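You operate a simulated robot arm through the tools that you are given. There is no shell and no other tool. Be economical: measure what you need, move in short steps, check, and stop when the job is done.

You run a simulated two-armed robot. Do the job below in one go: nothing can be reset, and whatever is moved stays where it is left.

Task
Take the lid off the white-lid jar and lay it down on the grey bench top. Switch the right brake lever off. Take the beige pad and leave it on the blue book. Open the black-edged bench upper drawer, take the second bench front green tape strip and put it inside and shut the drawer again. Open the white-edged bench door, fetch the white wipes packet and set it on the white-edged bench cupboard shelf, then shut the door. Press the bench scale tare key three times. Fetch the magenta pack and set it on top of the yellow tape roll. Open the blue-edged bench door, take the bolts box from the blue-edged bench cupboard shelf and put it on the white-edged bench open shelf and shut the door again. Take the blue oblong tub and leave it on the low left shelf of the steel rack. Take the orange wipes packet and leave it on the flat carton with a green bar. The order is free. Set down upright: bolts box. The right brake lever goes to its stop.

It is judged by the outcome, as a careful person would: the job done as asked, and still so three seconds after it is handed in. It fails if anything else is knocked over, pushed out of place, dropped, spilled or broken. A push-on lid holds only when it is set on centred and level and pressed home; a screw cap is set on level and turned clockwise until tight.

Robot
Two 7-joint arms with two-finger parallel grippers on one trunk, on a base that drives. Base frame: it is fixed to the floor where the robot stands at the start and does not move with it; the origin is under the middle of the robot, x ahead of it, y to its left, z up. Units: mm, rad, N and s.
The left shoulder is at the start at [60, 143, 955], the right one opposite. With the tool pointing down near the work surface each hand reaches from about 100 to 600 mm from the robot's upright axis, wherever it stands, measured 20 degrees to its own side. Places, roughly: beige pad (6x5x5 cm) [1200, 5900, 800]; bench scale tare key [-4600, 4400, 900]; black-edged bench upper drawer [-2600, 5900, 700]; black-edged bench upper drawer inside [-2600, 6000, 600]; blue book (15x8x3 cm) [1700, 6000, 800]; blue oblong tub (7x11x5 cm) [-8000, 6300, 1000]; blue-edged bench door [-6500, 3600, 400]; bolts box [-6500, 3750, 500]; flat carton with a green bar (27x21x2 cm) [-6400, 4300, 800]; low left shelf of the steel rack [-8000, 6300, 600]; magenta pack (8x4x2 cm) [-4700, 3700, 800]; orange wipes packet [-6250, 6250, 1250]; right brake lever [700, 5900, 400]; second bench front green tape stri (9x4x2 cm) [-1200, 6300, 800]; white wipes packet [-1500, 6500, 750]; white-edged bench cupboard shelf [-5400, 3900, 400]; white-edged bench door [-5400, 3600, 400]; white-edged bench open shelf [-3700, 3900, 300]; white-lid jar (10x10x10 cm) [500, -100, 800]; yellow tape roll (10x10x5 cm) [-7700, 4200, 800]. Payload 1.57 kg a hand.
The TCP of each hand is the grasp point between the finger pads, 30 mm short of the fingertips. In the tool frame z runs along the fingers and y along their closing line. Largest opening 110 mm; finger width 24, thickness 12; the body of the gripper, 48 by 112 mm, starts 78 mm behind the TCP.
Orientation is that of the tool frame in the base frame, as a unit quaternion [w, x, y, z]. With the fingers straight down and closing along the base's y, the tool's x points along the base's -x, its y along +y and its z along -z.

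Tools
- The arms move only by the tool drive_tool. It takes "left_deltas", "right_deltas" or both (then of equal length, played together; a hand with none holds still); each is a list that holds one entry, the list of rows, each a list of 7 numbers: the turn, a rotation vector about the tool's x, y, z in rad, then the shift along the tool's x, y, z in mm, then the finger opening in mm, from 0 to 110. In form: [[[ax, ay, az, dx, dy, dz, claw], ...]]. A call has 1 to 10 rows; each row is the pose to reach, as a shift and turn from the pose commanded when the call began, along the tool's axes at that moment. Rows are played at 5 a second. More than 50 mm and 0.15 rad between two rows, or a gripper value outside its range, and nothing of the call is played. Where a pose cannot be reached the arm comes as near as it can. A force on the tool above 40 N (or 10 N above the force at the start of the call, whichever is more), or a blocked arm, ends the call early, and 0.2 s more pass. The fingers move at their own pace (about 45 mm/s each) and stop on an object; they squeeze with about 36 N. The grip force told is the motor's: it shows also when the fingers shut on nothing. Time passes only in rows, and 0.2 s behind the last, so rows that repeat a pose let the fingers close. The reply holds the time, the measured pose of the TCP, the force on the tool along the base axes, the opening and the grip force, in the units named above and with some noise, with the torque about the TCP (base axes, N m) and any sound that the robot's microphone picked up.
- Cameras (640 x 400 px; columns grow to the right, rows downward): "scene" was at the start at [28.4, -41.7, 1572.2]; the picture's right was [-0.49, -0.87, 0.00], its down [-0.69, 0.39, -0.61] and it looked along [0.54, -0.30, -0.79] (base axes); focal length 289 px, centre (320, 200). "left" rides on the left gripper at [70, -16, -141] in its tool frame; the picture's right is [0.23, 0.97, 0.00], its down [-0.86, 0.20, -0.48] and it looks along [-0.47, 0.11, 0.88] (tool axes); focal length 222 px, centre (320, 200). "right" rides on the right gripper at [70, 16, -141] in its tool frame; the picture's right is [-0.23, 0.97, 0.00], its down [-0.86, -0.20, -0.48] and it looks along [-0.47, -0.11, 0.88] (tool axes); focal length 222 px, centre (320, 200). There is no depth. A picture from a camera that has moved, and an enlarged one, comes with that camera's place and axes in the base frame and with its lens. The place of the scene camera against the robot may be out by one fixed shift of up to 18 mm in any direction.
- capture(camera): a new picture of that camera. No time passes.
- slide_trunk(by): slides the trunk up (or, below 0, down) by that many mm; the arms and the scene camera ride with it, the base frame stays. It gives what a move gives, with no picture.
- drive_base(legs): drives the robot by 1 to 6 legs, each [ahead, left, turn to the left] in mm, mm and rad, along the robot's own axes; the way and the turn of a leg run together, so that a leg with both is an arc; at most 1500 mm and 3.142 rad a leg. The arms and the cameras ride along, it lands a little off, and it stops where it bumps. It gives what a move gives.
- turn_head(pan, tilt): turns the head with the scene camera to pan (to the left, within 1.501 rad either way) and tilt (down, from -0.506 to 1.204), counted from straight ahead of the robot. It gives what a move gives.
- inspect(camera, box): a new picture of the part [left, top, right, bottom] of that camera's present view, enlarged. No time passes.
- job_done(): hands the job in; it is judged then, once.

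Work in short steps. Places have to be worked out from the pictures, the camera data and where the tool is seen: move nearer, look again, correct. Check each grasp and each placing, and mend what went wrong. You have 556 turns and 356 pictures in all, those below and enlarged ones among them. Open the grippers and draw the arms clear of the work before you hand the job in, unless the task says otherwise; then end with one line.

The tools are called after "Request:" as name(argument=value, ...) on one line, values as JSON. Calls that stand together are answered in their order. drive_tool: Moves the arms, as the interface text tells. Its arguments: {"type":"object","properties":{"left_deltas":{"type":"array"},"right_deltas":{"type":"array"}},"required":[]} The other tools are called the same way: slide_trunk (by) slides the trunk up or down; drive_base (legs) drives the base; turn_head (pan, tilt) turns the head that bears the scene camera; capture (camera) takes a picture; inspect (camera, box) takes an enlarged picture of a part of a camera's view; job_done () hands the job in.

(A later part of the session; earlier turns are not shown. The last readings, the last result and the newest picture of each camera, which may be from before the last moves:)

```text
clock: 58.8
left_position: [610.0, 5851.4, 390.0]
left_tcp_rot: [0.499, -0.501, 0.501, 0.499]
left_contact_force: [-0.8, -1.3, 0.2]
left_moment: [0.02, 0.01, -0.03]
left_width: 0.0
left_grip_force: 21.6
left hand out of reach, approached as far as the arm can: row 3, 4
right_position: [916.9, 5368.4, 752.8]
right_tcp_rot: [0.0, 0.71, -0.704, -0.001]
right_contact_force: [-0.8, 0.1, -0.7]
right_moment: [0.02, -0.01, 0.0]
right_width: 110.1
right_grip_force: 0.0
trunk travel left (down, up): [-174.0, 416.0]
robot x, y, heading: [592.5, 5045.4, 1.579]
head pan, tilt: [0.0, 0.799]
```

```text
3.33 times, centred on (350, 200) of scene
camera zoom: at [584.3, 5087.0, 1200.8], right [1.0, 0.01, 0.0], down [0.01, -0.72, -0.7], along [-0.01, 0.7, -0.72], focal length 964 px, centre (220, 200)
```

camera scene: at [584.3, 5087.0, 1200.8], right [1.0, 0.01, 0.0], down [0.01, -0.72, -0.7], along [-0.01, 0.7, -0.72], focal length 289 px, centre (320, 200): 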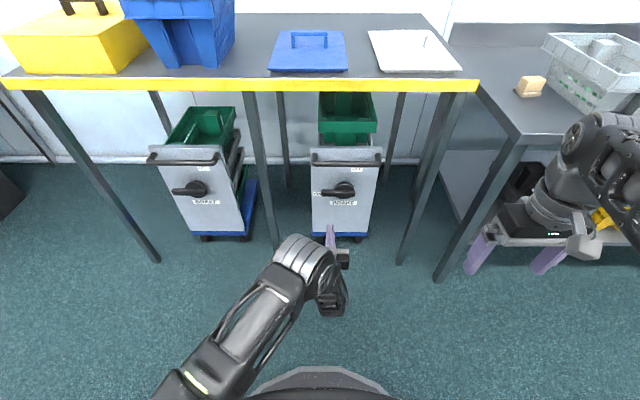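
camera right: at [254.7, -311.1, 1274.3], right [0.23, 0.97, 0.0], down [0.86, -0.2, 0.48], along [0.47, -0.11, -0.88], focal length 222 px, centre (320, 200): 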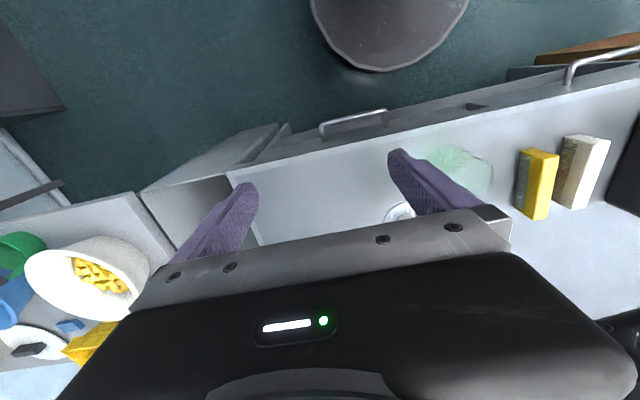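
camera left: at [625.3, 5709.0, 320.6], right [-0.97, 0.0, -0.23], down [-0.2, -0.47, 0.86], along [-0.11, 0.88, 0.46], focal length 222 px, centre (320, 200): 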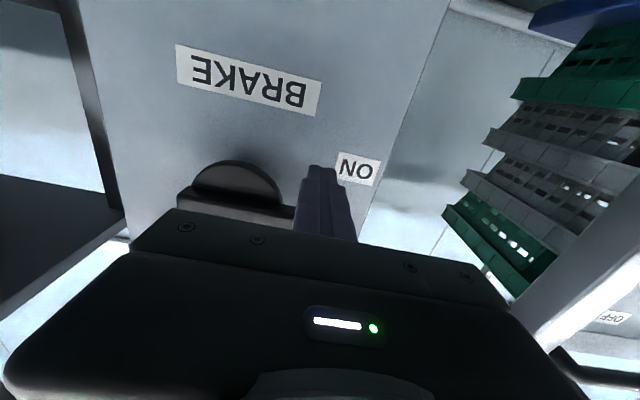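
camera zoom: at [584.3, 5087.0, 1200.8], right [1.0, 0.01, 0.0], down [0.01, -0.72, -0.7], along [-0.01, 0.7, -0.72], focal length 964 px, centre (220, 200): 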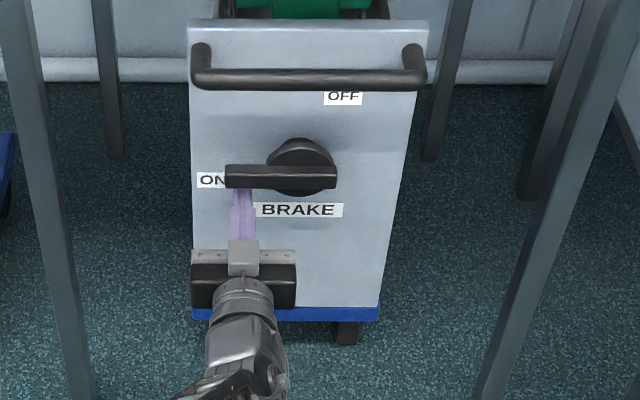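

The arm is at its reach limit. I'll pull the hand back 150 mm and drive the base 150 mm nearer.

Request:
drive_tool(left_deltas=[[[0, 0, 0, 0, 0, -45, 0], [0, 0, 0, 0, 0, -90, 0], [0, 0, 0, 0, 0, -135, 0]]])

Request:
drive_base(legs=[[130, 0, 0]])

Request:
capture(camera="left")

```text
clock: 59.6
left_position: [610.1, 5716.4, 389.5]
left_tcp_rot: [0.5, -0.5, 0.5, 0.5]
left_contact_force: [0.6, 0.1, 0.3]
left_moment: [0.0, 0.0, -0.02]
left_width: 0.1
left_grip_force: 21.4
right_position: [917.4, 5368.7, 753.9]
right_tcp_rot: [0.0, 0.71, -0.704, 0.0]
right_contact_force: [0.4, -0.2, 0.1]
right_moment: [0.0, 0.0, 0.02]
right_width: 109.8
right_grip_force: 0.0
trunk travel left (down, up): [-174.0, 416.0]
robot x, y, heading: [589.8, 5041.1, 1.584]
head pan, tilt: [0.0, 0.799]
```

```text
clock: 60.9
left_position: [609.7, 5847.0, 388.0]
left_tcp_rot: [0.5, -0.5, 0.502, 0.499]
left_contact_force: [-0.4, 0.2, 0.1]
left_moment: [-0.02, 0.03, 0.0]
left_width: 0.0
left_grip_force: 21.2
right_position: [914.8, 5500.3, 752.3]
right_tcp_rot: [0.0, 0.711, -0.703, 0.0]
right_contact_force: [0.4, 0.2, 0.8]
right_moment: [0.01, -0.01, -0.02]
right_width: 110.3
right_grip_force: 0.0
trunk travel left (down, up): [-174.0, 416.0]
robot x, y, heading: [588.7, 5170.8, 1.576]
head pan, tilt: [0.0, 0.799]
```

```text
322 pictures are left
camera left: at [624.9, 5705.1, 318.4], right [-0.97, 0.0, -0.23], down [-0.2, -0.48, 0.86], along [-0.11, 0.88, 0.46], focal length 222 px, centre (320, 200)
```

left: 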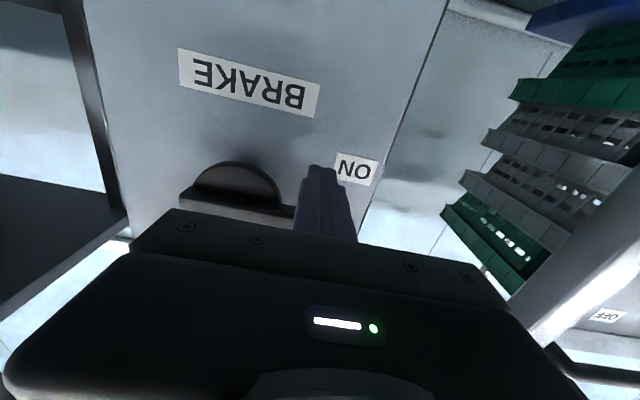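

The plate is at about y≈5900. I'll advance 13 mm and push the arm up along the first part of the arc.

Request:
drive_tool(left_deltas=[[[0, 0, 0, 0, 0, 13, 0], [0, 0, 0, -20, -3, 13, 0], [0, 0, 0, -36, -1, 13, 0], [0, 0, 0, -53, -1, 13, 0], [0, 0, 0, -70, -5, 13, 0], [0, 0, 0, -85, -14, 13, 0]]])

Request:
inspect(camera="scene", box=[300, 120, 400, 240])

```text
clock: 62.3
left_position: [623.7, 5859.7, 472.8]
left_tcp_rot: [0.5, -0.5, 0.501, 0.499]
left_contact_force: [-0.1, -1.0, -0.9]
left_moment: [0.0, -0.01, 0.0]
left_width: 0.1
left_grip_force: 21.3
right_position: [915.8, 5499.2, 753.9]
right_tcp_rot: [-0.001, 0.71, -0.704, 0.0]
right_contact_force: [-0.4, 0.4, 0.2]
right_moment: [0.0, 0.03, -0.01]
right_width: 110.1
right_grip_force: 0.1
trunk travel left (down, up): [-174.0, 416.0]
robot x, y, heading: [592.2, 5172.8, 1.577]
head pan, tilt: [0.0, 0.799]
```

```text
3.33 times, centred on (350, 180) of scene
camera zoom: at [583.0, 5218.5, 1200.7], right [1.0, 0.01, 0.0], down [0.01, -0.72, -0.7], along [-0.01, 0.7, -0.72], focal length 964 px, centre (220, 267)
```

zoom: 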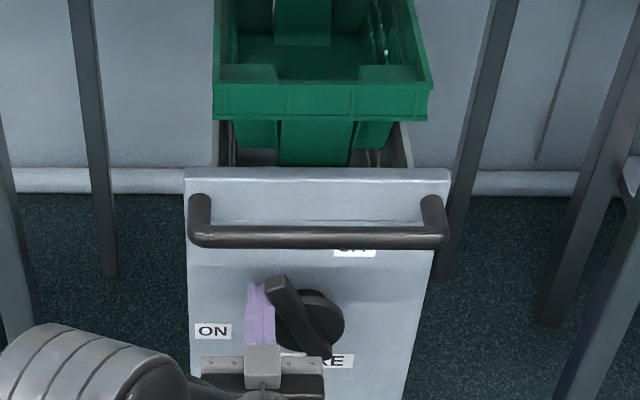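

The lever follows nicely, at about 60°. Continuing the arc to the stop.

Request:
drive_tool(left_deltas=[[[0, 0, 0, -12, -11, 0, 0], [0, 0, 0, -20, -24, 0, 0], [0, 0, 0, -24, -36, 0, 0], [0, 0, 0, -25, -44, 0, 0]]])

Request:
inspect(camera="scene", box=[300, 120, 400, 240])

```text
clock: 63.3
left_position: [651.8, 5862.1, 495.4]
left_tcp_rot: [0.491, -0.505, 0.498, 0.506]
left_contact_force: [-5.7, -2.4, 2.0]
left_moment: [0.01, -0.08, -0.07]
left_width: 0.0
left_grip_force: 21.2
right_position: [913.8, 5500.9, 754.3]
right_tcp_rot: [0.0, 0.711, -0.703, 0.0]
right_contact_force: [0.2, 0.4, -0.6]
right_moment: [0.0, 0.01, -0.01]
right_width: 110.0
right_grip_force: 0.1
trunk travel left (down, up): [-174.0, 416.0]
robot x, y, heading: [589.9, 5169.8, 1.581]
head pan, tilt: [0.0, 0.799]
stopped in row 4 (left hand): the force on the tool passed its limit at 46 N (the readings are from after the stop); the commanded pose is now the measured one
```

```text
3.33 times, centred on (350, 180) of scene
camera zoom: at [581.9, 5217.6, 1200.8], right [1.0, 0.01, 0.0], down [0.01, -0.72, -0.7], along [-0.01, 0.7, -0.72], focal length 964 px, centre (220, 267)
```

zoom: 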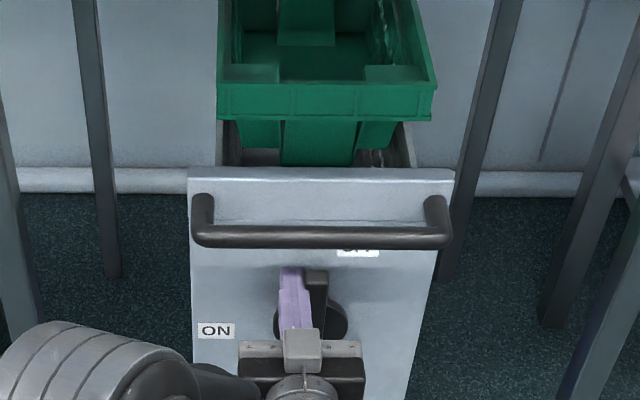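

The lever is at vertical and the stop is felt (46 N). I'll withdraw the hand.

Request:
drive_tool(left_deltas=[[[0, 0, 0, 0, 8, 0, 0], [0, 0, 0, 0, 8, -40, 0], [0, 0, 0, 0, 8, -85, 0], [0, 0, 0, 0, 8, -130, 0], [0, 0, 0, -20, 8, -165, 0]]])

Request:
inspect(camera="scene", box=[300, 120, 400, 240])

```text
clock: 64.5
left_position: [673.6, 5714.6, 529.1]
left_tcp_rot: [-0.486, 0.506, -0.502, -0.506]
left_contact_force: [-0.3, 0.0, 0.2]
left_moment: [0.01, -0.01, -0.03]
left_width: 0.2
left_grip_force: 20.6
left hand out of reach, approached as far as the arm can: row 4, 5
right_position: [913.6, 5500.1, 752.8]
right_tcp_rot: [-0.001, 0.712, -0.703, 0.0]
right_contact_force: [-0.1, 1.0, -0.2]
right_moment: [-0.02, 0.0, 0.03]
right_width: 109.9
right_grip_force: 0.0
trunk travel left (down, up): [-174.0, 416.0]
robot x, y, heading: [586.0, 5173.5, 1.582]
head pan, tilt: [0.0, 0.799]
```

```text
3.33 times, centred on (350, 180) of scene
camera zoom: at [582.2, 5218.2, 1200.7], right [1.0, 0.01, 0.0], down [0.01, -0.72, -0.7], along [-0.01, 0.7, -0.72], focal length 964 px, centre (220, 267)
```

zoom: 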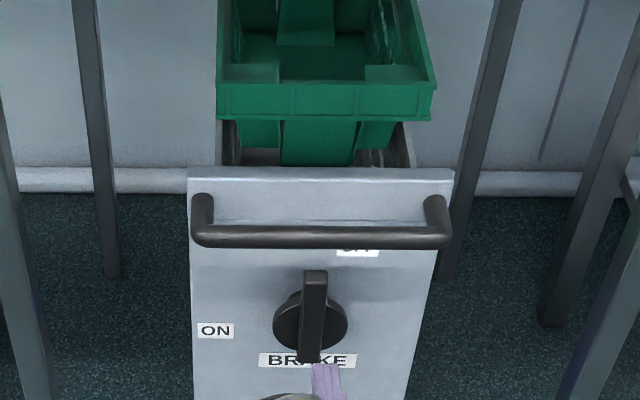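

OFF is done. I'll back off, raise the trunk and pitch the left hand down again.

Request:
drive_base(legs=[[-350, 0, 0]])

Request:
slide_trunk(by=380)

Request:
drive_tool(left_deltas=[[[0, 0.14, 0, -20, 5, 0, 60], [0, 0.28, 0, -40, 10, 0, 60], [0, 0.42, 0, -60, 15, 0, 60], [0, 0.56, 0, -80, 20, 0, 60], [0, 0.7, 0, -100, 25, 0, 60], [0, 0.84, 0, -120, 30, 0, 60], [0, 0.98, 0, -140, 35, 0, 60], [0, 1.12, 0, -160, 40, 0, 60], [0, 1.26, 0, -180, 40, 0, 60], [0, 1.4, 0, -190, 40, 0, 60]]])

```text
clock: 66.8
left_position: [675.3, 5367.1, 529.5]
left_tcp_rot: [-0.485, 0.507, -0.501, -0.507]
left_contact_force: [-0.5, 1.7, 0.8]
left_moment: [0.01, 0.02, 0.01]
left_width: 0.2
left_grip_force: 21.5
right_position: [916.3, 5154.4, 753.8]
right_tcp_rot: [0.0, 0.713, -0.701, 0.0]
right_contact_force: [-0.4, -0.1, 0.3]
right_moment: [-0.01, -0.01, -0.03]
right_width: 110.0
right_grip_force: 0.1
trunk travel left (down, up): [-174.0, 416.0]
robot x, y, heading: [594.0, 4823.2, 1.59]
head pan, tilt: [0.0, 0.799]
```

```text
clock: 70.4
left_position: [676.5, 5367.5, 909.3]
left_tcp_rot: [-0.485, 0.507, -0.501, -0.506]
left_contact_force: [-0.4, -0.6, -0.3]
left_moment: [-0.01, 0.02, -0.01]
left_width: 0.0
left_grip_force: 21.6
right_position: [918.4, 5155.9, 1132.7]
right_tcp_rot: [0.0, 0.713, -0.701, 0.001]
right_contact_force: [0.0, 0.1, 0.9]
right_moment: [-0.03, -0.03, -0.03]
right_width: 109.9
right_grip_force: 0.0
trunk travel left (down, up): [-554.0, 36.0]
robot x, y, heading: [594.3, 4824.9, 1.586]
head pan, tilt: [0.0, 0.799]
```

```text
clock: 72.6
left_position: [639.4, 5369.9, 1100.1]
left_tcp_rot: [-0.047, 0.714, -0.696, -0.059]
left_contact_force: [0.5, 0.0, 0.3]
left_moment: [0.03, 0.0, 0.01]
left_width: 60.2
left_grip_force: 0.0
right_position: [918.2, 5156.3, 1132.9]
right_tcp_rot: [0.001, 0.713, -0.701, 0.001]
right_contact_force: [-0.2, 0.9, 0.0]
right_moment: [-0.01, 0.0, -0.01]
right_width: 110.1
right_grip_force: 0.0
trunk travel left (down, up): [-554.0, 36.0]
robot x, y, heading: [596.5, 4822.9, 1.583]
head pan, tilt: [0.0, 0.799]
```

Finishing the left-hand reset, then driving to about (1020, 5300) for the beige pad with the right hand.

Request:
drive_tool(left_deltas=[[[0, 0.08, 0, 40, 10, -10, 60], [0, 0.15, 0, 80, 20, -20, 60], [0, 0.15, 0, 120, 30, -20, 60], [0, 0.15, 0, 165, 40, -20, 60]]])

Request:
drive_base(legs=[[0, -420, 0], [460, 0, -0.015]])

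Request:
turn_head(pan=-0.4, tilt=0.7)

Request:
capture(camera="scene")

Request:
capture(camera="right")

```text
clock: 73.6
left_position: [604.1, 5199.4, 1094.0]
left_tcp_rot: [0.003, 0.718, -0.696, -0.006]
left_contact_force: [-0.5, -0.9, 0.0]
left_moment: [0.03, -0.03, 0.0]
left_width: 60.2
left_grip_force: 0.0
right_position: [917.0, 5155.2, 1132.8]
right_tcp_rot: [0.0, 0.713, -0.701, 0.0]
right_contact_force: [0.1, 0.2, 0.0]
right_moment: [0.04, -0.02, 0.01]
right_width: 109.7
right_grip_force: 0.0
trunk travel left (down, up): [-554.0, 36.0]
robot x, y, heading: [595.0, 4825.7, 1.589]
head pan, tilt: [0.0, 0.799]
```

```text
clock: 78.6
left_position: [1035.7, 5668.4, 1092.3]
left_tcp_rot: [0.005, 0.709, -0.705, -0.007]
left_contact_force: [0.1, 0.1, 0.2]
left_moment: [-0.04, 0.0, 0.03]
left_width: 59.8
left_grip_force: 0.1
right_position: [1345.8, 5617.4, 1133.3]
right_tcp_rot: [-0.001, -0.705, 0.709, 0.0]
right_contact_force: [0.0, -0.1, -1.4]
right_moment: [-0.03, 0.03, 0.0]
right_width: 110.0
right_grip_force: 0.0
trunk travel left (down, up): [-554.0, 36.0]
robot x, y, heading: [1017.2, 5292.8, 1.56]
head pan, tilt: [0.0, 0.799]
```

```text
clock: 79.5
left_position: [1035.3, 5668.5, 1094.2]
left_tcp_rot: [0.003, 0.709, -0.706, -0.008]
left_contact_force: [-0.4, -0.2, 0.1]
left_moment: [0.04, 0.0, 0.0]
left_width: 59.9
left_grip_force: 0.1
right_position: [1345.2, 5617.2, 1132.5]
right_tcp_rot: [0.001, -0.705, 0.709, 0.0]
right_contact_force: [0.0, -0.8, 0.1]
right_moment: [-0.01, 0.01, -0.01]
right_width: 110.0
right_grip_force: 0.1
trunk travel left (down, up): [-554.0, 36.0]
robot x, y, heading: [1017.0, 5292.5, 1.566]
head pan, tilt: [-0.4, 0.7]
```

```text
318 pictures are left
camera scene: at [1041.8, 5337.6, 1589.0], right [0.92, -0.39, 0.0], down [-0.25, -0.59, -0.76], along [0.3, 0.7, -0.64], focal length 289 px, centre (320, 200)
```

scene: 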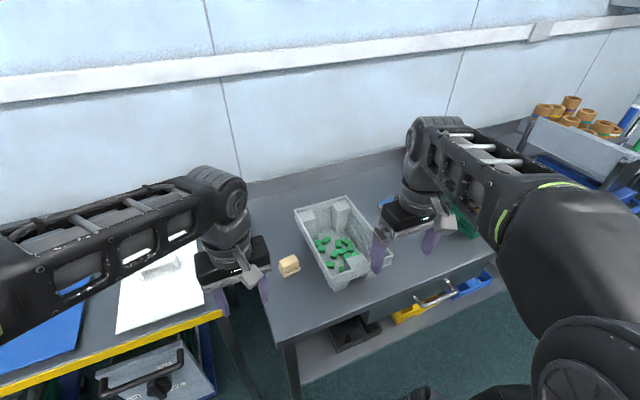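

```text
317 pictures are left
camera right: at [1328.6, 5547.1, 1274.2], right [-0.97, 0.23, 0.0], down [0.2, 0.85, 0.48], along [0.11, 0.46, -0.88], focal length 222 px, centre (320, 200)
```

right: 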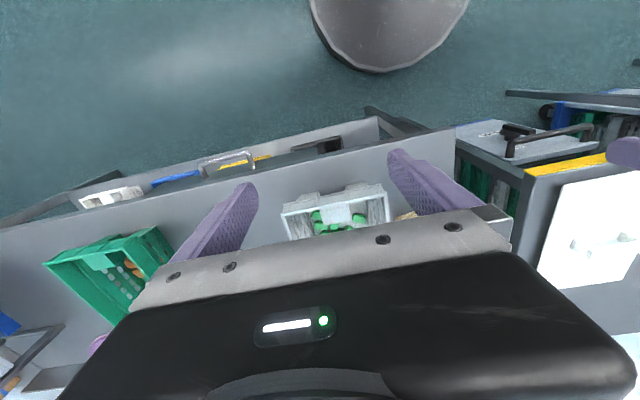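

The pad is near (1175, 5880). Zooming to see its orientation and its gap to the basket, plus the book.

Request:
inspect(camera="scene", box=[260, 190, 420, 300])

```text
3.64 times, centred on (340, 245) of scene
camera zoom: at [1041.8, 5337.6, 1589.0], right [0.92, -0.39, 0.0], down [-0.25, -0.59, -0.76], along [0.3, 0.7, -0.64], focal length 1052 px, centre (247, 36)
```

zoom: 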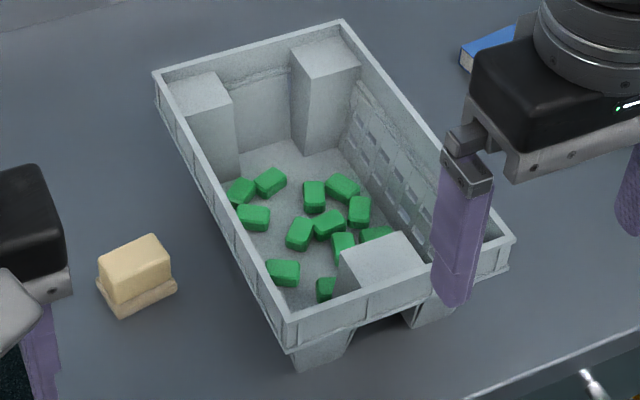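

I need a closer look to fix the height. Moving the left hand aside and the right hand toward the pad, staying high.

Request:
drive_tool(left_deltas=[[[0, 0, 0, 10, 30, -5, 60], [0, 0, 0, 20, 60, -10, 60], [0, 0, 0, 30, 90, -15, 60], [0, 0, 0, 40, 120, -20, 60], [0, 0, 0, 50, 130, -20, 60], [0, 0, 0, 60, 130, -20, 60], [0, 0, 0, 60, 130, -20, 60]]], right_deltas=[[[0, 0, 0, -30, 20, 5, 90], [0, 0, 0, -60, 45, 15, 90], [0, 0, 0, -95, 68, 25, 90], [0, 0, -0.05, -130, 90, 40, 90], [0, 0, -0.1, -160, 115, 50, 90], [0, 0, -0.15, -195, 138, 60, 90], [0, 0, -0.18, -225, 160, 70, 90]]])

Request:
capture(camera="right")

```text
clock: 81.1
left_position: [905.6, 5607.9, 1115.8]
left_tcp_rot: [0.004, 0.709, -0.705, -0.005]
left_contact_force: [-0.5, -0.3, 0.3]
left_moment: [0.0, 0.02, 0.0]
left_width: 60.3
left_grip_force: 0.0
right_position: [1184.4, 5842.1, 1062.4]
right_tcp_rot: [0.0, 0.766, -0.643, 0.001]
right_contact_force: [0.4, 0.1, -1.1]
right_moment: [-0.05, 0.0, -0.03]
right_width: 90.1
right_grip_force: 0.1
trunk travel left (down, up): [-554.0, 36.0]
robot x, y, heading: [1015.8, 5294.6, 1.558]
head pan, tilt: [-0.4, 0.7]
```

```text
315 pictures are left
camera right: at [1179.8, 5771.3, 1203.6], right [-1.0, 0.06, 0.0], down [0.05, 0.88, 0.48], along [0.03, 0.48, -0.88], focal length 222 px, centre (320, 200)
```

right: 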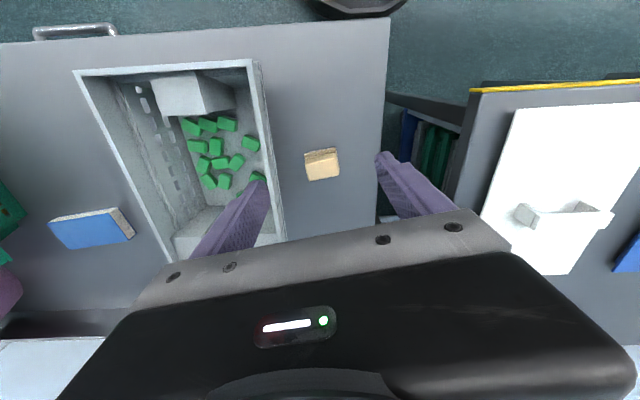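

The pad is at about (1183, 5908), centre z≈820 (6 cm side along my closing line). Moving above it and down to z≈930 for a last look.

Request:
drive_tool(right_deltas=[[[0, 0, 0, -33, -5, 20, 80], [0, 0, 0, -65, -10, 40, 80], [0, 0, 0, -65, -10, 85, 80], [0, 0, 0, -65, -10, 132, 80]]])

Request:
capture(camera="right")

Request:
capture(camera="scene")

```text
clock: 82.1
left_position: [904.1, 5607.5, 1116.5]
left_tcp_rot: [0.004, 0.709, -0.705, -0.007]
left_contact_force: [1.0, -0.7, 0.0]
left_moment: [0.0, -0.04, 0.01]
left_width: 60.1
left_grip_force: 0.1
right_position: [1183.3, 5906.0, 931.0]
right_tcp_rot: [0.0, 0.766, -0.642, 0.0]
right_contact_force: [0.4, 0.1, -0.2]
right_moment: [-0.01, -0.01, 0.03]
right_width: 80.0
right_grip_force: 0.0
trunk travel left (down, up): [-554.0, 36.0]
robot x, y, heading: [1016.2, 5293.0, 1.563]
head pan, tilt: [-0.4, 0.7]
```

```text
314 pictures are left
camera right: at [1178.9, 5836.0, 1071.9], right [-1.0, 0.06, 0.0], down [0.05, 0.88, 0.48], along [0.03, 0.48, -0.88], focal length 222 px, centre (320, 200)
```

right: 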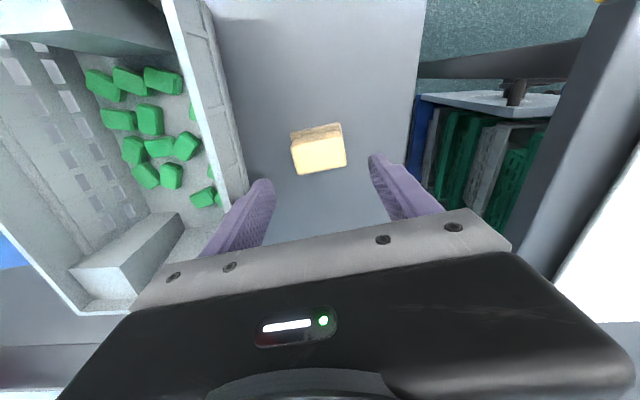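

```text
313 pictures are left
camera scene: at [1041.9, 5338.1, 1589.0], right [0.92, -0.4, 0.0], down [-0.25, -0.59, -0.76], along [0.3, 0.7, -0.64], focal length 289 px, centre (320, 200)
```

scene: 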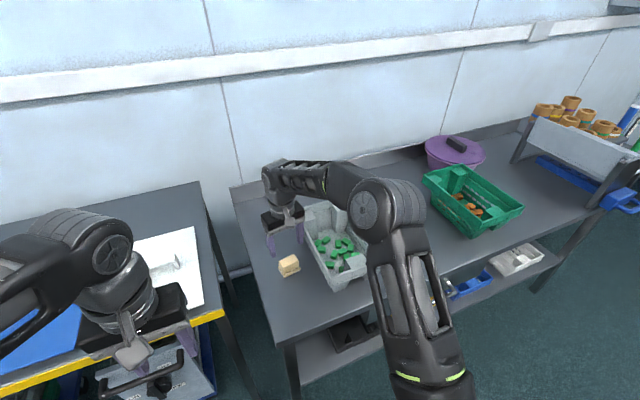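

Aligned well. Lowering to TCP z≈836 and closing on the pad.

Request:
drive_tool(right_deltas=[[[0, 0, 0, 0, 0, 45, 80], [0, 0, 0, 0, 0, 85, 80], [0, 0, 0, 0, 0, 95, 80], [0, 0, 0, 0, 0, 95, 50], [0, 0, 0, 0, 0, 95, 30], [0, 0, 0, 0, 0, 95, 20], [0, 0, 0, 0, 0, 95, 20]]])

Request:
capture(camera="right")

```text
clock: 83.7
left_position: [905.7, 5607.0, 1114.8]
left_tcp_rot: [0.004, 0.709, -0.705, -0.007]
left_contact_force: [-0.3, 0.1, 0.7]
left_moment: [-0.02, -0.02, 0.01]
left_width: 59.8
left_grip_force: 0.1
right_position: [1184.4, 5907.9, 836.7]
right_tcp_rot: [0.0, 0.766, -0.642, 0.0]
right_contact_force: [0.4, -0.8, -0.9]
right_moment: [-0.01, -0.02, 0.03]
right_width: 59.0
right_grip_force: 35.8
trunk travel left (down, up): [-554.0, 36.0]
robot x, y, heading: [1015.6, 5291.8, 1.569]
head pan, tilt: [-0.4, 0.7]
```

```text
312 pictures are left
camera right: at [1180.7, 5836.3, 977.4], right [-1.0, 0.06, 0.0], down [0.05, 0.88, 0.48], along [0.03, 0.48, -0.88], focal length 222 px, centre (320, 200)
```

right: 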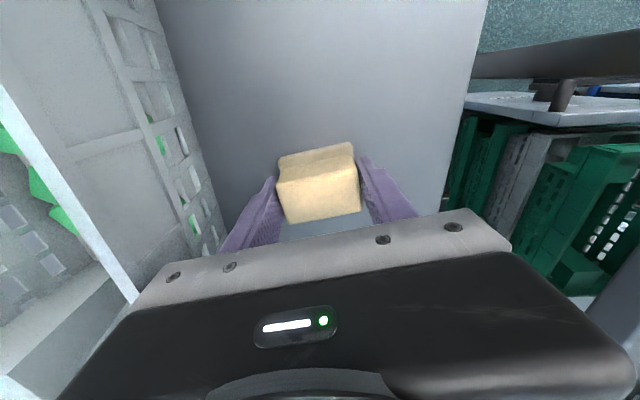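

Gripped (59 mm). Lifting and drawing back a bit, then shifting the base right toward the book.

Request:
drive_tool(right_deltas=[[[0, 0, 0, 0, 0, -20, 20], [0, 0, 0, 0, 0, -60, 20], [0, 0, 0, 10, 0, -105, 20], [0, 0, 0, 40, 0, -140, 20], [0, 0, 0, 80, 0, -165, 20], [0, 0, 0, 120, 0, -190, 20]]])

Request:
drive_base(legs=[[0, -470, 0], [85, 0, 0]])

Request:
capture(camera="right")

Request:
capture(camera="scene")

```text
clock: 85.1
left_position: [904.9, 5606.4, 1116.9]
left_tcp_rot: [0.003, 0.709, -0.705, -0.008]
left_contact_force: [0.6, -0.8, -1.2]
left_moment: [0.01, 0.0, 0.02]
left_width: 60.1
left_grip_force: 0.1
right_position: [1206.8, 5789.7, 1026.1]
right_tcp_rot: [-0.001, 0.765, -0.644, 0.0]
right_contact_force: [0.4, -0.5, -1.6]
right_moment: [0.03, -0.05, 0.0]
right_width: 58.8
right_grip_force: 35.8
trunk travel left (down, up): [-554.0, 36.0]
robot x, y, heading: [1015.7, 5292.8, 1.559]
head pan, tilt: [-0.4, 0.7]
```

```text
clock: 88.5
left_position: [1366.0, 5689.0, 1115.5]
left_tcp_rot: [0.004, 0.707, -0.707, -0.007]
left_contact_force: [0.2, 0.2, -0.5]
left_moment: [-0.01, 0.0, -0.03]
left_width: 60.2
left_grip_force: 0.0
right_position: [1666.9, 5871.8, 1026.0]
right_tcp_rot: [0.001, 0.763, -0.646, 0.001]
right_contact_force: [0.3, 0.4, -1.8]
right_moment: [-0.03, -0.02, -0.02]
right_width: 58.9
right_grip_force: 36.2
trunk travel left (down, up): [-554.0, 36.0]
robot x, y, heading: [1474.2, 5372.6, 1.557]
head pan, tilt: [-0.4, 0.7]
```

```text
311 pictures are left
camera right: at [1662.6, 5800.6, 1166.5], right [-1.0, 0.06, 0.0], down [0.05, 0.88, 0.48], along [0.03, 0.48, -0.88], focal length 222 px, centre (320, 200)
```

right: 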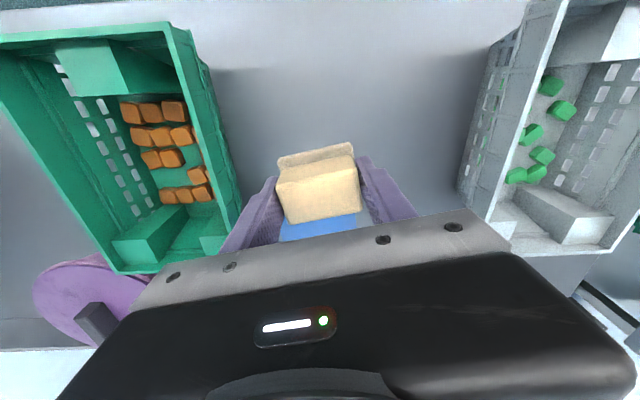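

```text
310 pictures are left
camera scene: at [1500.7, 5419.2, 1588.9], right [0.92, -0.4, 0.0], down [-0.26, -0.59, -0.76], along [0.31, 0.7, -0.65], focal length 289 px, centre (320, 200)
```

scene: 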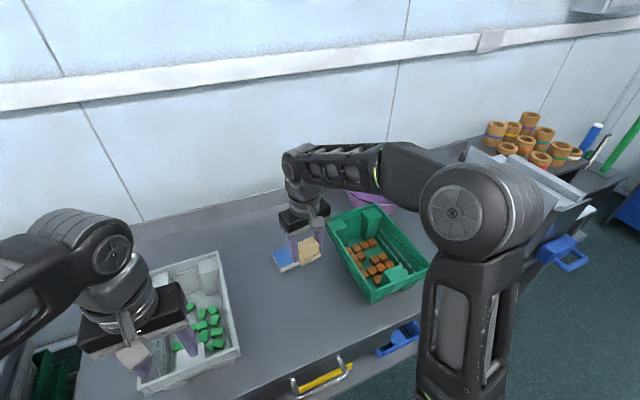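

The book lies just below and behind the pad; zooming to get its position and orientation.

Request:
inspect(camera="scene", box=[250, 200, 350, 290])

```text
4.44 times, centred on (300, 245) of scene
camera zoom: at [1500.7, 5419.2, 1588.9], right [0.92, -0.4, 0.0], down [-0.26, -0.59, -0.76], along [0.31, 0.7, -0.65], focal length 1286 px, centre (409, 0)
```

zoom: 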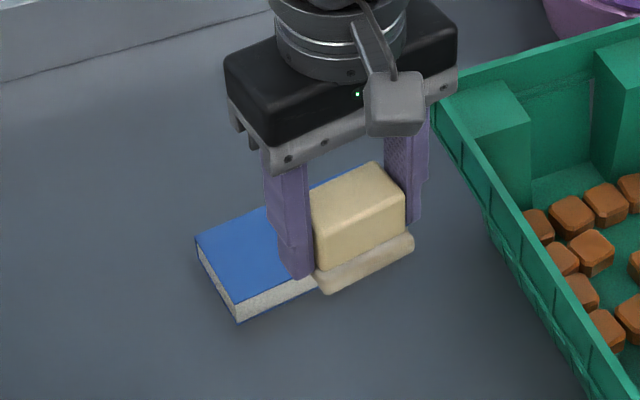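

The book centre is around (1683, 6028), aligned with the hand's yaw. I'll nudge the base 20 mm ahead and 45 right, then reach out at height.

Request:
drive_base(legs=[[20, -45, 0]])

Request:
drive_tool(right_deltas=[[[0, 0, 0, -40, 0, 20, 20], [0, 0, 0, -80, 0, 40, 20], [0, 0, 0, -115, 0, 60, 20], [0, 0, 0, -130, 0, 80, 20], [0, 0, 0, -130, 0, 100, 20]]])

Request:
inspect(camera="scene", box=[230, 190, 350, 290])

```text
clock: 89.4
left_position: [1414.5, 5708.5, 1117.1]
left_tcp_rot: [0.005, 0.708, -0.707, -0.008]
left_contact_force: [-0.1, 0.6, -0.2]
left_moment: [0.0, 0.05, 0.02]
left_width: 60.2
left_grip_force: 0.0
right_position: [1715.0, 5889.1, 1024.9]
right_tcp_rot: [0.001, 0.763, -0.646, 0.002]
right_contact_force: [0.2, 0.8, -0.7]
right_moment: [0.02, 0.06, 0.01]
right_width: 58.8
right_grip_force: 36.4
trunk travel left (down, up): [-554.0, 36.0]
robot x, y, heading: [1519.5, 5393.9, 1.558]
head pan, tilt: [-0.4, 0.7]
```

```text
clock: 90.6
left_position: [1412.9, 5708.8, 1115.8]
left_tcp_rot: [-0.004, -0.707, 0.707, 0.006]
left_contact_force: [0.0, -0.9, -0.6]
left_moment: [0.0, -0.01, 0.03]
left_width: 60.1
left_grip_force: 0.1
right_position: [1692.4, 6018.0, 925.9]
right_tcp_rot: [0.0, 0.764, -0.646, 0.0]
right_contact_force: [0.6, 0.4, -1.9]
right_moment: [0.02, 0.01, 0.02]
right_width: 58.9
right_grip_force: 36.3
trunk travel left (down, up): [-554.0, 36.0]
robot x, y, heading: [1524.2, 5394.4, 1.557]
head pan, tilt: [-0.4, 0.7]
```

```text
4.00 times, centred on (290, 240) of scene
camera zoom: at [1546.5, 5437.1, 1589.0], right [0.92, -0.4, 0.0], down [-0.26, -0.59, -0.76], along [0.31, 0.7, -0.64], focal length 1157 px, centre (440, 40)
```

zoom: 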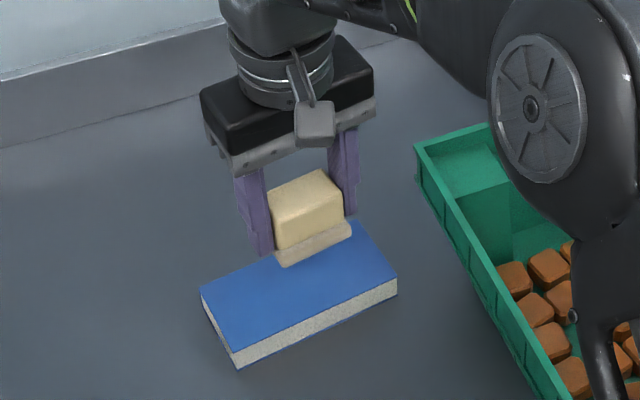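

The book spans x≈1611–1757 and y≈6000–6066, so its centre is (1684, 6033). Adjusting slightly and lowering gently.

Request:
drive_tool(right_deltas=[[[0, 0, 0, -13, 4, 10, 20], [0, 0, 0, -13, 4, 35, 20], [0, 0, 0, -13, 4, 45, 20], [0, 0, 0, -13, 4, 50, 20], [0, 0, 0, -13, 4, 54, 20]]])

Request:
inspect(camera="scene", box=[230, 190, 350, 290])

```text
clock: 91.8
left_position: [1412.3, 5706.3, 1115.6]
left_tcp_rot: [0.004, 0.707, -0.707, -0.008]
left_contact_force: [-0.5, 0.4, 0.6]
left_moment: [0.01, -0.02, -0.02]
left_width: 59.9
left_grip_force: 0.1
right_position: [1686.3, 6029.8, 871.2]
right_tcp_rot: [0.0, 0.764, -0.645, 0.0]
right_contact_force: [0.1, -0.3, -0.6]
right_moment: [-0.01, 0.02, -0.02]
right_width: 58.9
right_grip_force: 36.0
trunk travel left (down, up): [-554.0, 36.0]
robot x, y, heading: [1521.5, 5392.2, 1.562]
head pan, tilt: [-0.4, 0.7]
```

```text
4.00 times, centred on (290, 240) of scene
camera zoom: at [1546.4, 5436.9, 1589.0], right [0.92, -0.4, 0.0], down [-0.26, -0.59, -0.76], along [0.31, 0.7, -0.64], focal length 1157 px, centre (440, 40)
```

zoom: 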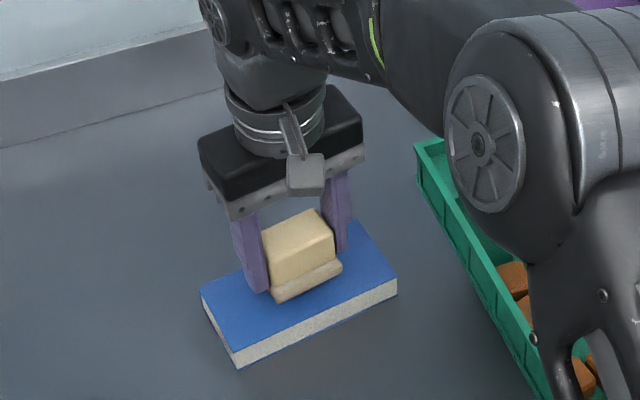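

Nearly down and centred on the book. Fine steps to contact.

Request:
drive_tool(right_deltas=[[[0, 0, 0, 0, 0, 2, 20], [0, 0, 0, 0, 0, 4, 20], [0, 0, 0, 0, 0, 6, 20], [0, 0, 0, 0, 0, 8, 20], [0, 0, 0, 0, 0, 10, 20]]])

Request:
inspect(camera="scene", box=[230, 190, 350, 290])

```text
clock: 93.0
left_position: [1411.8, 5706.9, 1117.2]
left_tcp_rot: [-0.004, -0.707, 0.707, 0.007]
left_contact_force: [-0.5, 0.5, 0.7]
left_moment: [-0.01, -0.03, 0.05]
left_width: 59.9
left_grip_force: 0.0
right_position: [1685.2, 6028.7, 862.4]
right_tcp_rot: [0.0, 0.763, -0.646, 0.0]
right_contact_force: [-0.7, -0.8, 3.7]
right_moment: [-0.03, 0.0, 0.0]
right_width: 58.6
right_grip_force: 35.9
trunk travel left (down, up): [-554.0, 36.0]
robot x, y, heading: [1517.4, 5393.6, 1.564]
head pan, tilt: [-0.4, 0.7]
```

```text
4.00 times, centred on (290, 240) of scene
camera zoom: at [1546.2, 5436.2, 1589.1], right [0.92, -0.4, 0.0], down [-0.26, -0.59, -0.77], along [0.31, 0.7, -0.64], focal length 1157 px, centre (440, 40)
```

zoom: 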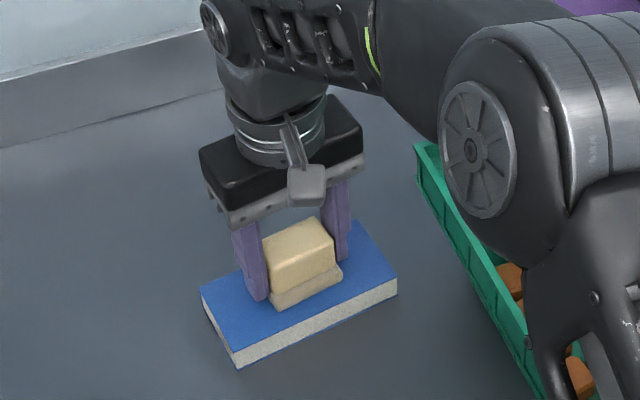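

Light contact (≈4 N), so I'll release and lift straight up.

Request:
drive_tool(right_deltas=[[[0, 0, 0, 0, 0, 1, 40], [0, 0, 0, 0, 0, 1, 80], [0, 0, 0, 0, 0, 1, 90], [0, 0, 0, 0, 0, 0, 90], [0, 0, 0, 0, 0, -40, 90], [0, 0, 0, 0, 0, -80, 90], [0, 0, 0, 30, 0, -115, 90], [0, 0, 0, 70, 0, -140, 90], [0, 0, 0, 110, 0, -160, 90]]])

Request:
inspect(camera="scene", box=[220, 180, 360, 290])

```text
clock: 95.0
left_position: [1411.3, 5705.6, 1117.1]
left_tcp_rot: [0.004, 0.707, -0.707, -0.008]
left_contact_force: [-0.6, -0.3, -0.4]
left_moment: [0.0, 0.01, 0.05]
left_width: 59.8
left_grip_force: 0.1
right_position: [1704.9, 5918.5, 1022.8]
right_tcp_rot: [0.0, 0.764, -0.645, -0.001]
right_contact_force: [0.1, -0.6, 0.2]
right_moment: [0.0, -0.03, -0.01]
right_width: 89.9
right_grip_force: 0.0
trunk travel left (down, up): [-554.0, 36.0]
robot x, y, heading: [1516.2, 5391.5, 1.556]
head pan, tilt: [-0.4, 0.7]
```

```text
3.64 times, centred on (290, 235) of scene
camera zoom: at [1546.5, 5435.2, 1589.0], right [0.92, -0.4, 0.0], down [-0.26, -0.59, -0.77], along [0.31, 0.7, -0.64], focal length 1052 px, centre (429, 73)
```

zoom: 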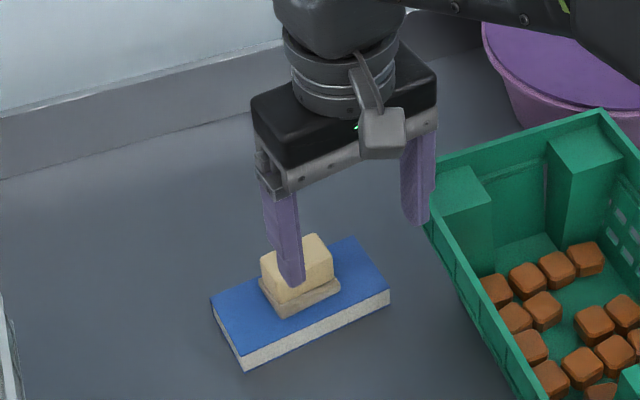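

The pad sits on the book. Retracting the right arm, backing off and strafing west along y≈4950.

Request:
drive_tool(right_deltas=[[[0, 0, 0.03, 30, -10, -15, 90], [0, 0, 0.06, 65, -22, -30, 90], [0, 0, 0.09, 100, -35, -45, 90], [0, 0, 0.12, 135, -48, -62, 90], [0, 0, 0.15, 170, -62, -84, 90], [0, 0, 0.18, 205, -77, -105, 90]]])

Request:
drive_base(legs=[[-450, 0, 0], [0, 1500, 0.01], [0, 700, 0]])

Request:
turn_head(pan=0.5, tilt=0.5)

Request:
capture(camera="scene")

```text
clock: 96.4
left_position: [1410.4, 5706.2, 1116.6]
left_tcp_rot: [0.004, 0.708, -0.707, -0.008]
left_contact_force: [-0.4, 0.1, -0.9]
left_moment: [-0.01, -0.02, -0.02]
left_width: 59.9
left_grip_force: 0.1
right_position: [1810.9, 5731.5, 1130.1]
right_tcp_rot: [0.0, -0.703, 0.712, -0.001]
right_contact_force: [1.1, -0.1, 1.2]
right_moment: [0.01, -0.02, -0.01]
right_width: 89.8
right_grip_force: 0.1
trunk travel left (down, up): [-554.0, 36.0]
robot x, y, heading: [1522.3, 5392.9, 1.557]
head pan, tilt: [-0.4, 0.7]
```

```text
clock: 109.7
left_position: [-820.5, 5278.6, 1116.7]
left_tcp_rot: [0.003, 0.713, -0.701, -0.007]
left_contact_force: [-0.6, 0.4, 0.2]
left_moment: [0.02, -0.02, 0.0]
left_width: 60.2
left_grip_force: 0.1
right_position: [-420.5, 5310.9, 1129.3]
right_tcp_rot: [-0.001, 0.709, -0.705, -0.001]
right_contact_force: [-0.2, 0.5, 0.4]
right_moment: [-0.03, -0.03, 0.02]
right_width: 90.2
right_grip_force: 0.0
trunk travel left (down, up): [-554.0, 36.0]
robot x, y, heading: [-708.7, 4964.1, 1.575]
head pan, tilt: [-0.4, 0.7]
```

```text
clock: 110.9
left_position: [-820.0, 5279.5, 1116.5]
left_tcp_rot: [0.004, 0.712, -0.702, -0.007]
left_contact_force: [0.2, -0.1, -0.5]
left_moment: [0.04, -0.01, 0.02]
left_width: 59.8
left_grip_force: 0.0
right_position: [-421.8, 5312.6, 1128.6]
right_tcp_rot: [0.0, 0.709, -0.705, 0.0]
right_contact_force: [-0.5, -0.1, -0.3]
right_moment: [-0.01, -0.01, 0.0]
right_width: 90.3
right_grip_force: 0.1
trunk travel left (down, up): [-554.0, 36.0]
robot x, y, heading: [-704.8, 4967.1, 1.578]
head pan, tilt: [0.499, 0.499]
```

```text
304 pictures are left
camera scene: at [-757.2, 5012.2, 1606.7], right [0.88, 0.48, 0.0], down [0.23, -0.42, -0.88], along [-0.42, 0.77, -0.48], focal length 289 px, centre (320, 200)
```

scene: 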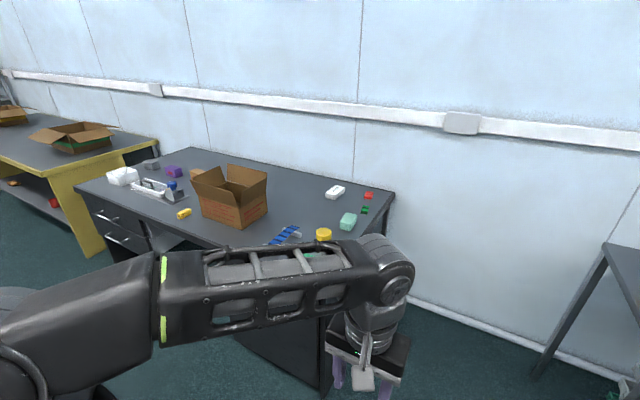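

This is the black-edged bench: green strip ≈(-1263, 5820), white wipes ≈(-1406, 6400, reachable only from the bench's right end), drawers ≈(-2550, 5718). First the strip: driving in front of it.

Request:
drive_base(legs=[[330, 445, 0]])

Request:
turn_head(pan=0.2, tilt=0.8)

Request:
capture(camera="scene")

Request:
capture(camera="left")

```text
clock: 114.1
left_position: [-1277.7, 5601.1, 1116.4]
left_tcp_rot: [0.004, 0.715, -0.699, -0.007]
left_contact_force: [0.1, 0.2, -0.3]
left_moment: [-0.03, 0.0, 0.01]
left_width: 59.9
left_grip_force: 0.1
right_position: [-878.2, 5634.2, 1127.1]
right_tcp_rot: [0.001, 0.71, -0.704, 0.001]
right_contact_force: [-0.5, 0.3, 0.0]
right_moment: [-0.03, 0.0, 0.0]
right_width: 90.1
right_grip_force: 0.0
trunk travel left (down, up): [-554.0, 36.0]
robot x, y, heading: [-1162.1, 5290.5, 1.577]
head pan, tilt: [0.499, 0.499]
```

```text
clock: 114.9
left_position: [-1276.2, 5600.2, 1116.6]
left_tcp_rot: [0.004, 0.714, -0.7, -0.007]
left_contact_force: [-0.2, -0.6, 0.3]
left_moment: [0.05, -0.02, 0.05]
left_width: 60.0
left_grip_force: 0.0
right_position: [-877.3, 5634.8, 1128.6]
right_tcp_rot: [0.0, 0.71, -0.704, 0.0]
right_contact_force: [-0.2, 0.4, -0.2]
right_moment: [0.0, -0.02, 0.01]
right_width: 90.2
right_grip_force: 0.1
trunk travel left (down, up): [-554.0, 36.0]
robot x, y, heading: [-1163.0, 5289.1, 1.581]
head pan, tilt: [0.201, 0.799]
```

```text
303 pictures are left
camera scene: at [-1185.2, 5333.2, 1580.8], right [0.98, 0.21, 0.0], down [0.15, -0.7, -0.7], along [-0.15, 0.68, -0.72], focal length 289 px, centre (320, 200)
```

scene: 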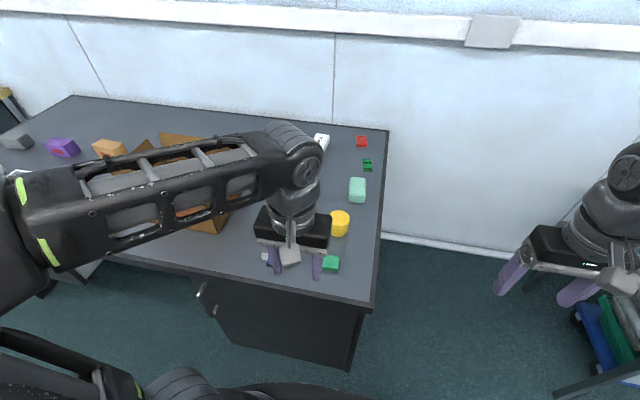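

```text
302 pictures are left
camera left: at [-1257.0, 5529.8, 1257.0], right [-0.97, -0.25, 0.01], down [-0.21, 0.85, 0.49], along [-0.13, 0.47, -0.87], focal length 222 px, centre (320, 200)
```

left: 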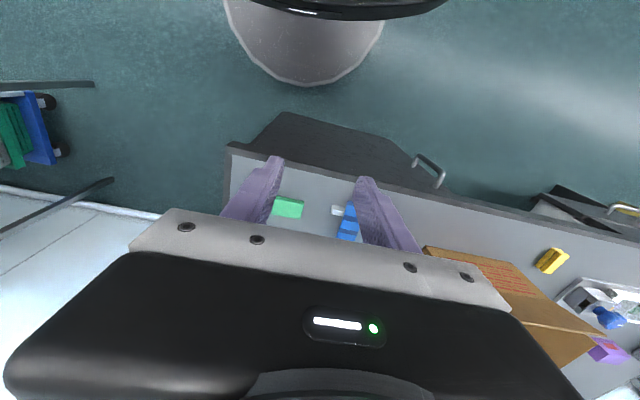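

Strip at ≈(-1254, 5806), long side along x. I'll bring the left hand above it with the fingers turned 90° so they close across its short side.

Request:
drive_tool(left_deltas=[[[0, 0, -0.14, -20, -4, 5, 80], [0, 0, -0.28, -40, -8, 15, 80], [0, 0, -0.42, -62, -12, 25, 80], [0, 0, -0.56, -85, -16, 38, 80], [0, 0, -0.7, -110, -20, 50, 80], [0, 0, -0.84, -135, -24, 65, 80], [0, 0, -0.98, -160, -26, 80, 80], [0, 0, -1.12, -185, -26, 95, 80], [0, 0, -1.26, -207, -26, 110, 80], [0, 0, -1.4, -207, -26, 120, 80]]])

Request:
capture(camera="left")

Request:
capture(camera="scene")

```text
clock: 117.1
left_position: [-1257.2, 5810.2, 997.5]
left_tcp_rot: [-0.003, 0.997, -0.074, -0.007]
left_contact_force: [0.1, -0.3, 0.1]
left_moment: [0.01, 0.0, 0.0]
left_width: 80.3
left_grip_force: 0.0
right_position: [-876.6, 5635.4, 1128.3]
right_tcp_rot: [0.0, 0.71, -0.704, -0.001]
right_contact_force: [-0.1, -0.1, 0.9]
right_moment: [-0.01, 0.0, 0.01]
right_width: 89.9
right_grip_force: 0.0
trunk travel left (down, up): [-554.0, 36.0]
robot x, y, heading: [-1164.1, 5288.5, 1.58]
head pan, tilt: [0.201, 0.799]
```

```text
301 pictures are left
camera left: at [-1184.0, 5814.3, 1137.2], right [0.08, -1.0, -0.01], down [-0.87, -0.07, 0.49], along [-0.49, -0.03, -0.87], focal length 222 px, centre (320, 200)
```

left: 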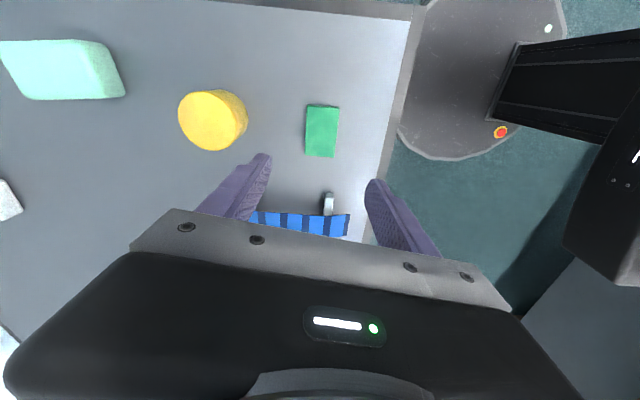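

```text
300 pictures are left
camera scene: at [-1185.0, 5332.9, 1580.8], right [0.98, 0.21, 0.0], down [0.15, -0.7, -0.7], along [-0.15, 0.68, -0.72], focal length 289 px, centre (320, 200)
```

scene: 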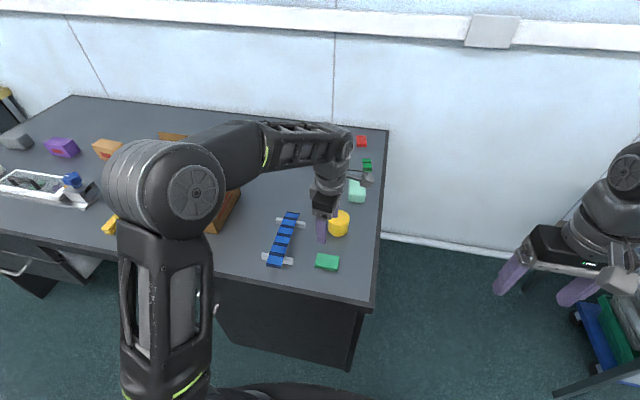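

Strip centre ≈(-1254, 5808), top ≈z 810. Turning the last 0.23 rad and lowering to z≈845.

Request:
drive_tool(left_deltas=[[[0, 0, -0.12, 2, 2, 30, 80], [0, 0, -0.23, 2, 2, 75, 80], [0, 0, -0.23, 2, 2, 115, 80], [0, 0, -0.23, 2, 2, 152, 80]]])

Request:
capture(camera="left")

Request:
inspect(camera="scene", box=[270, 200, 390, 290])

```text
clock: 118.1
left_position: [-1257.6, 5806.8, 845.9]
left_tcp_rot: [-0.003, 0.999, 0.04, -0.007]
left_contact_force: [-0.2, -0.1, -0.1]
left_moment: [0.0, 0.01, -0.02]
left_width: 80.2
left_grip_force: 0.1
right_position: [-878.0, 5634.5, 1129.0]
right_tcp_rot: [0.001, 0.71, -0.704, 0.001]
right_contact_force: [-0.1, 0.6, 0.6]
right_moment: [0.02, -0.02, 0.0]
right_width: 90.0
right_grip_force: 0.1
trunk travel left (down, up): [-554.0, 36.0]
robot x, y, heading: [-1161.3, 5288.0, 1.582]
head pan, tilt: [0.201, 0.799]
```

```text
299 pictures are left
camera left: at [-1188.0, 5827.2, 985.8], right [0.3, -0.95, -0.01], down [-0.83, -0.27, 0.49], along [-0.47, -0.14, -0.87], focal length 222 px, centre (320, 200)
```

left: 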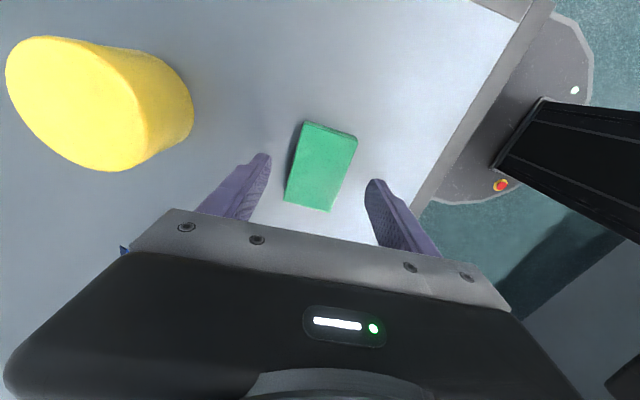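

```text
4.44 times, centred on (330, 245) of scene
camera zoom: at [-1184.9, 5333.9, 1580.8], right [0.98, 0.21, 0.0], down [0.15, -0.7, -0.7], along [-0.15, 0.68, -0.72], focal length 1286 px, centre (276, 0)
```

zoom: 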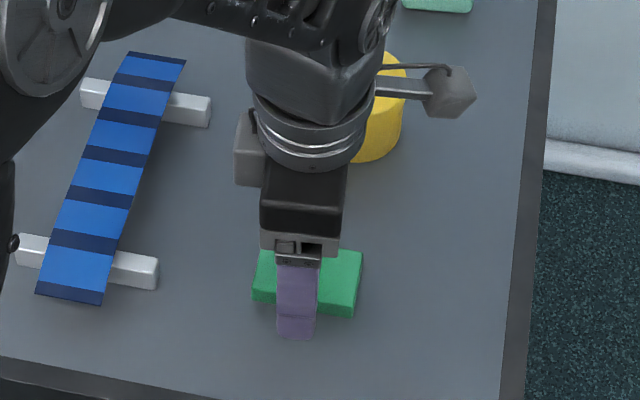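

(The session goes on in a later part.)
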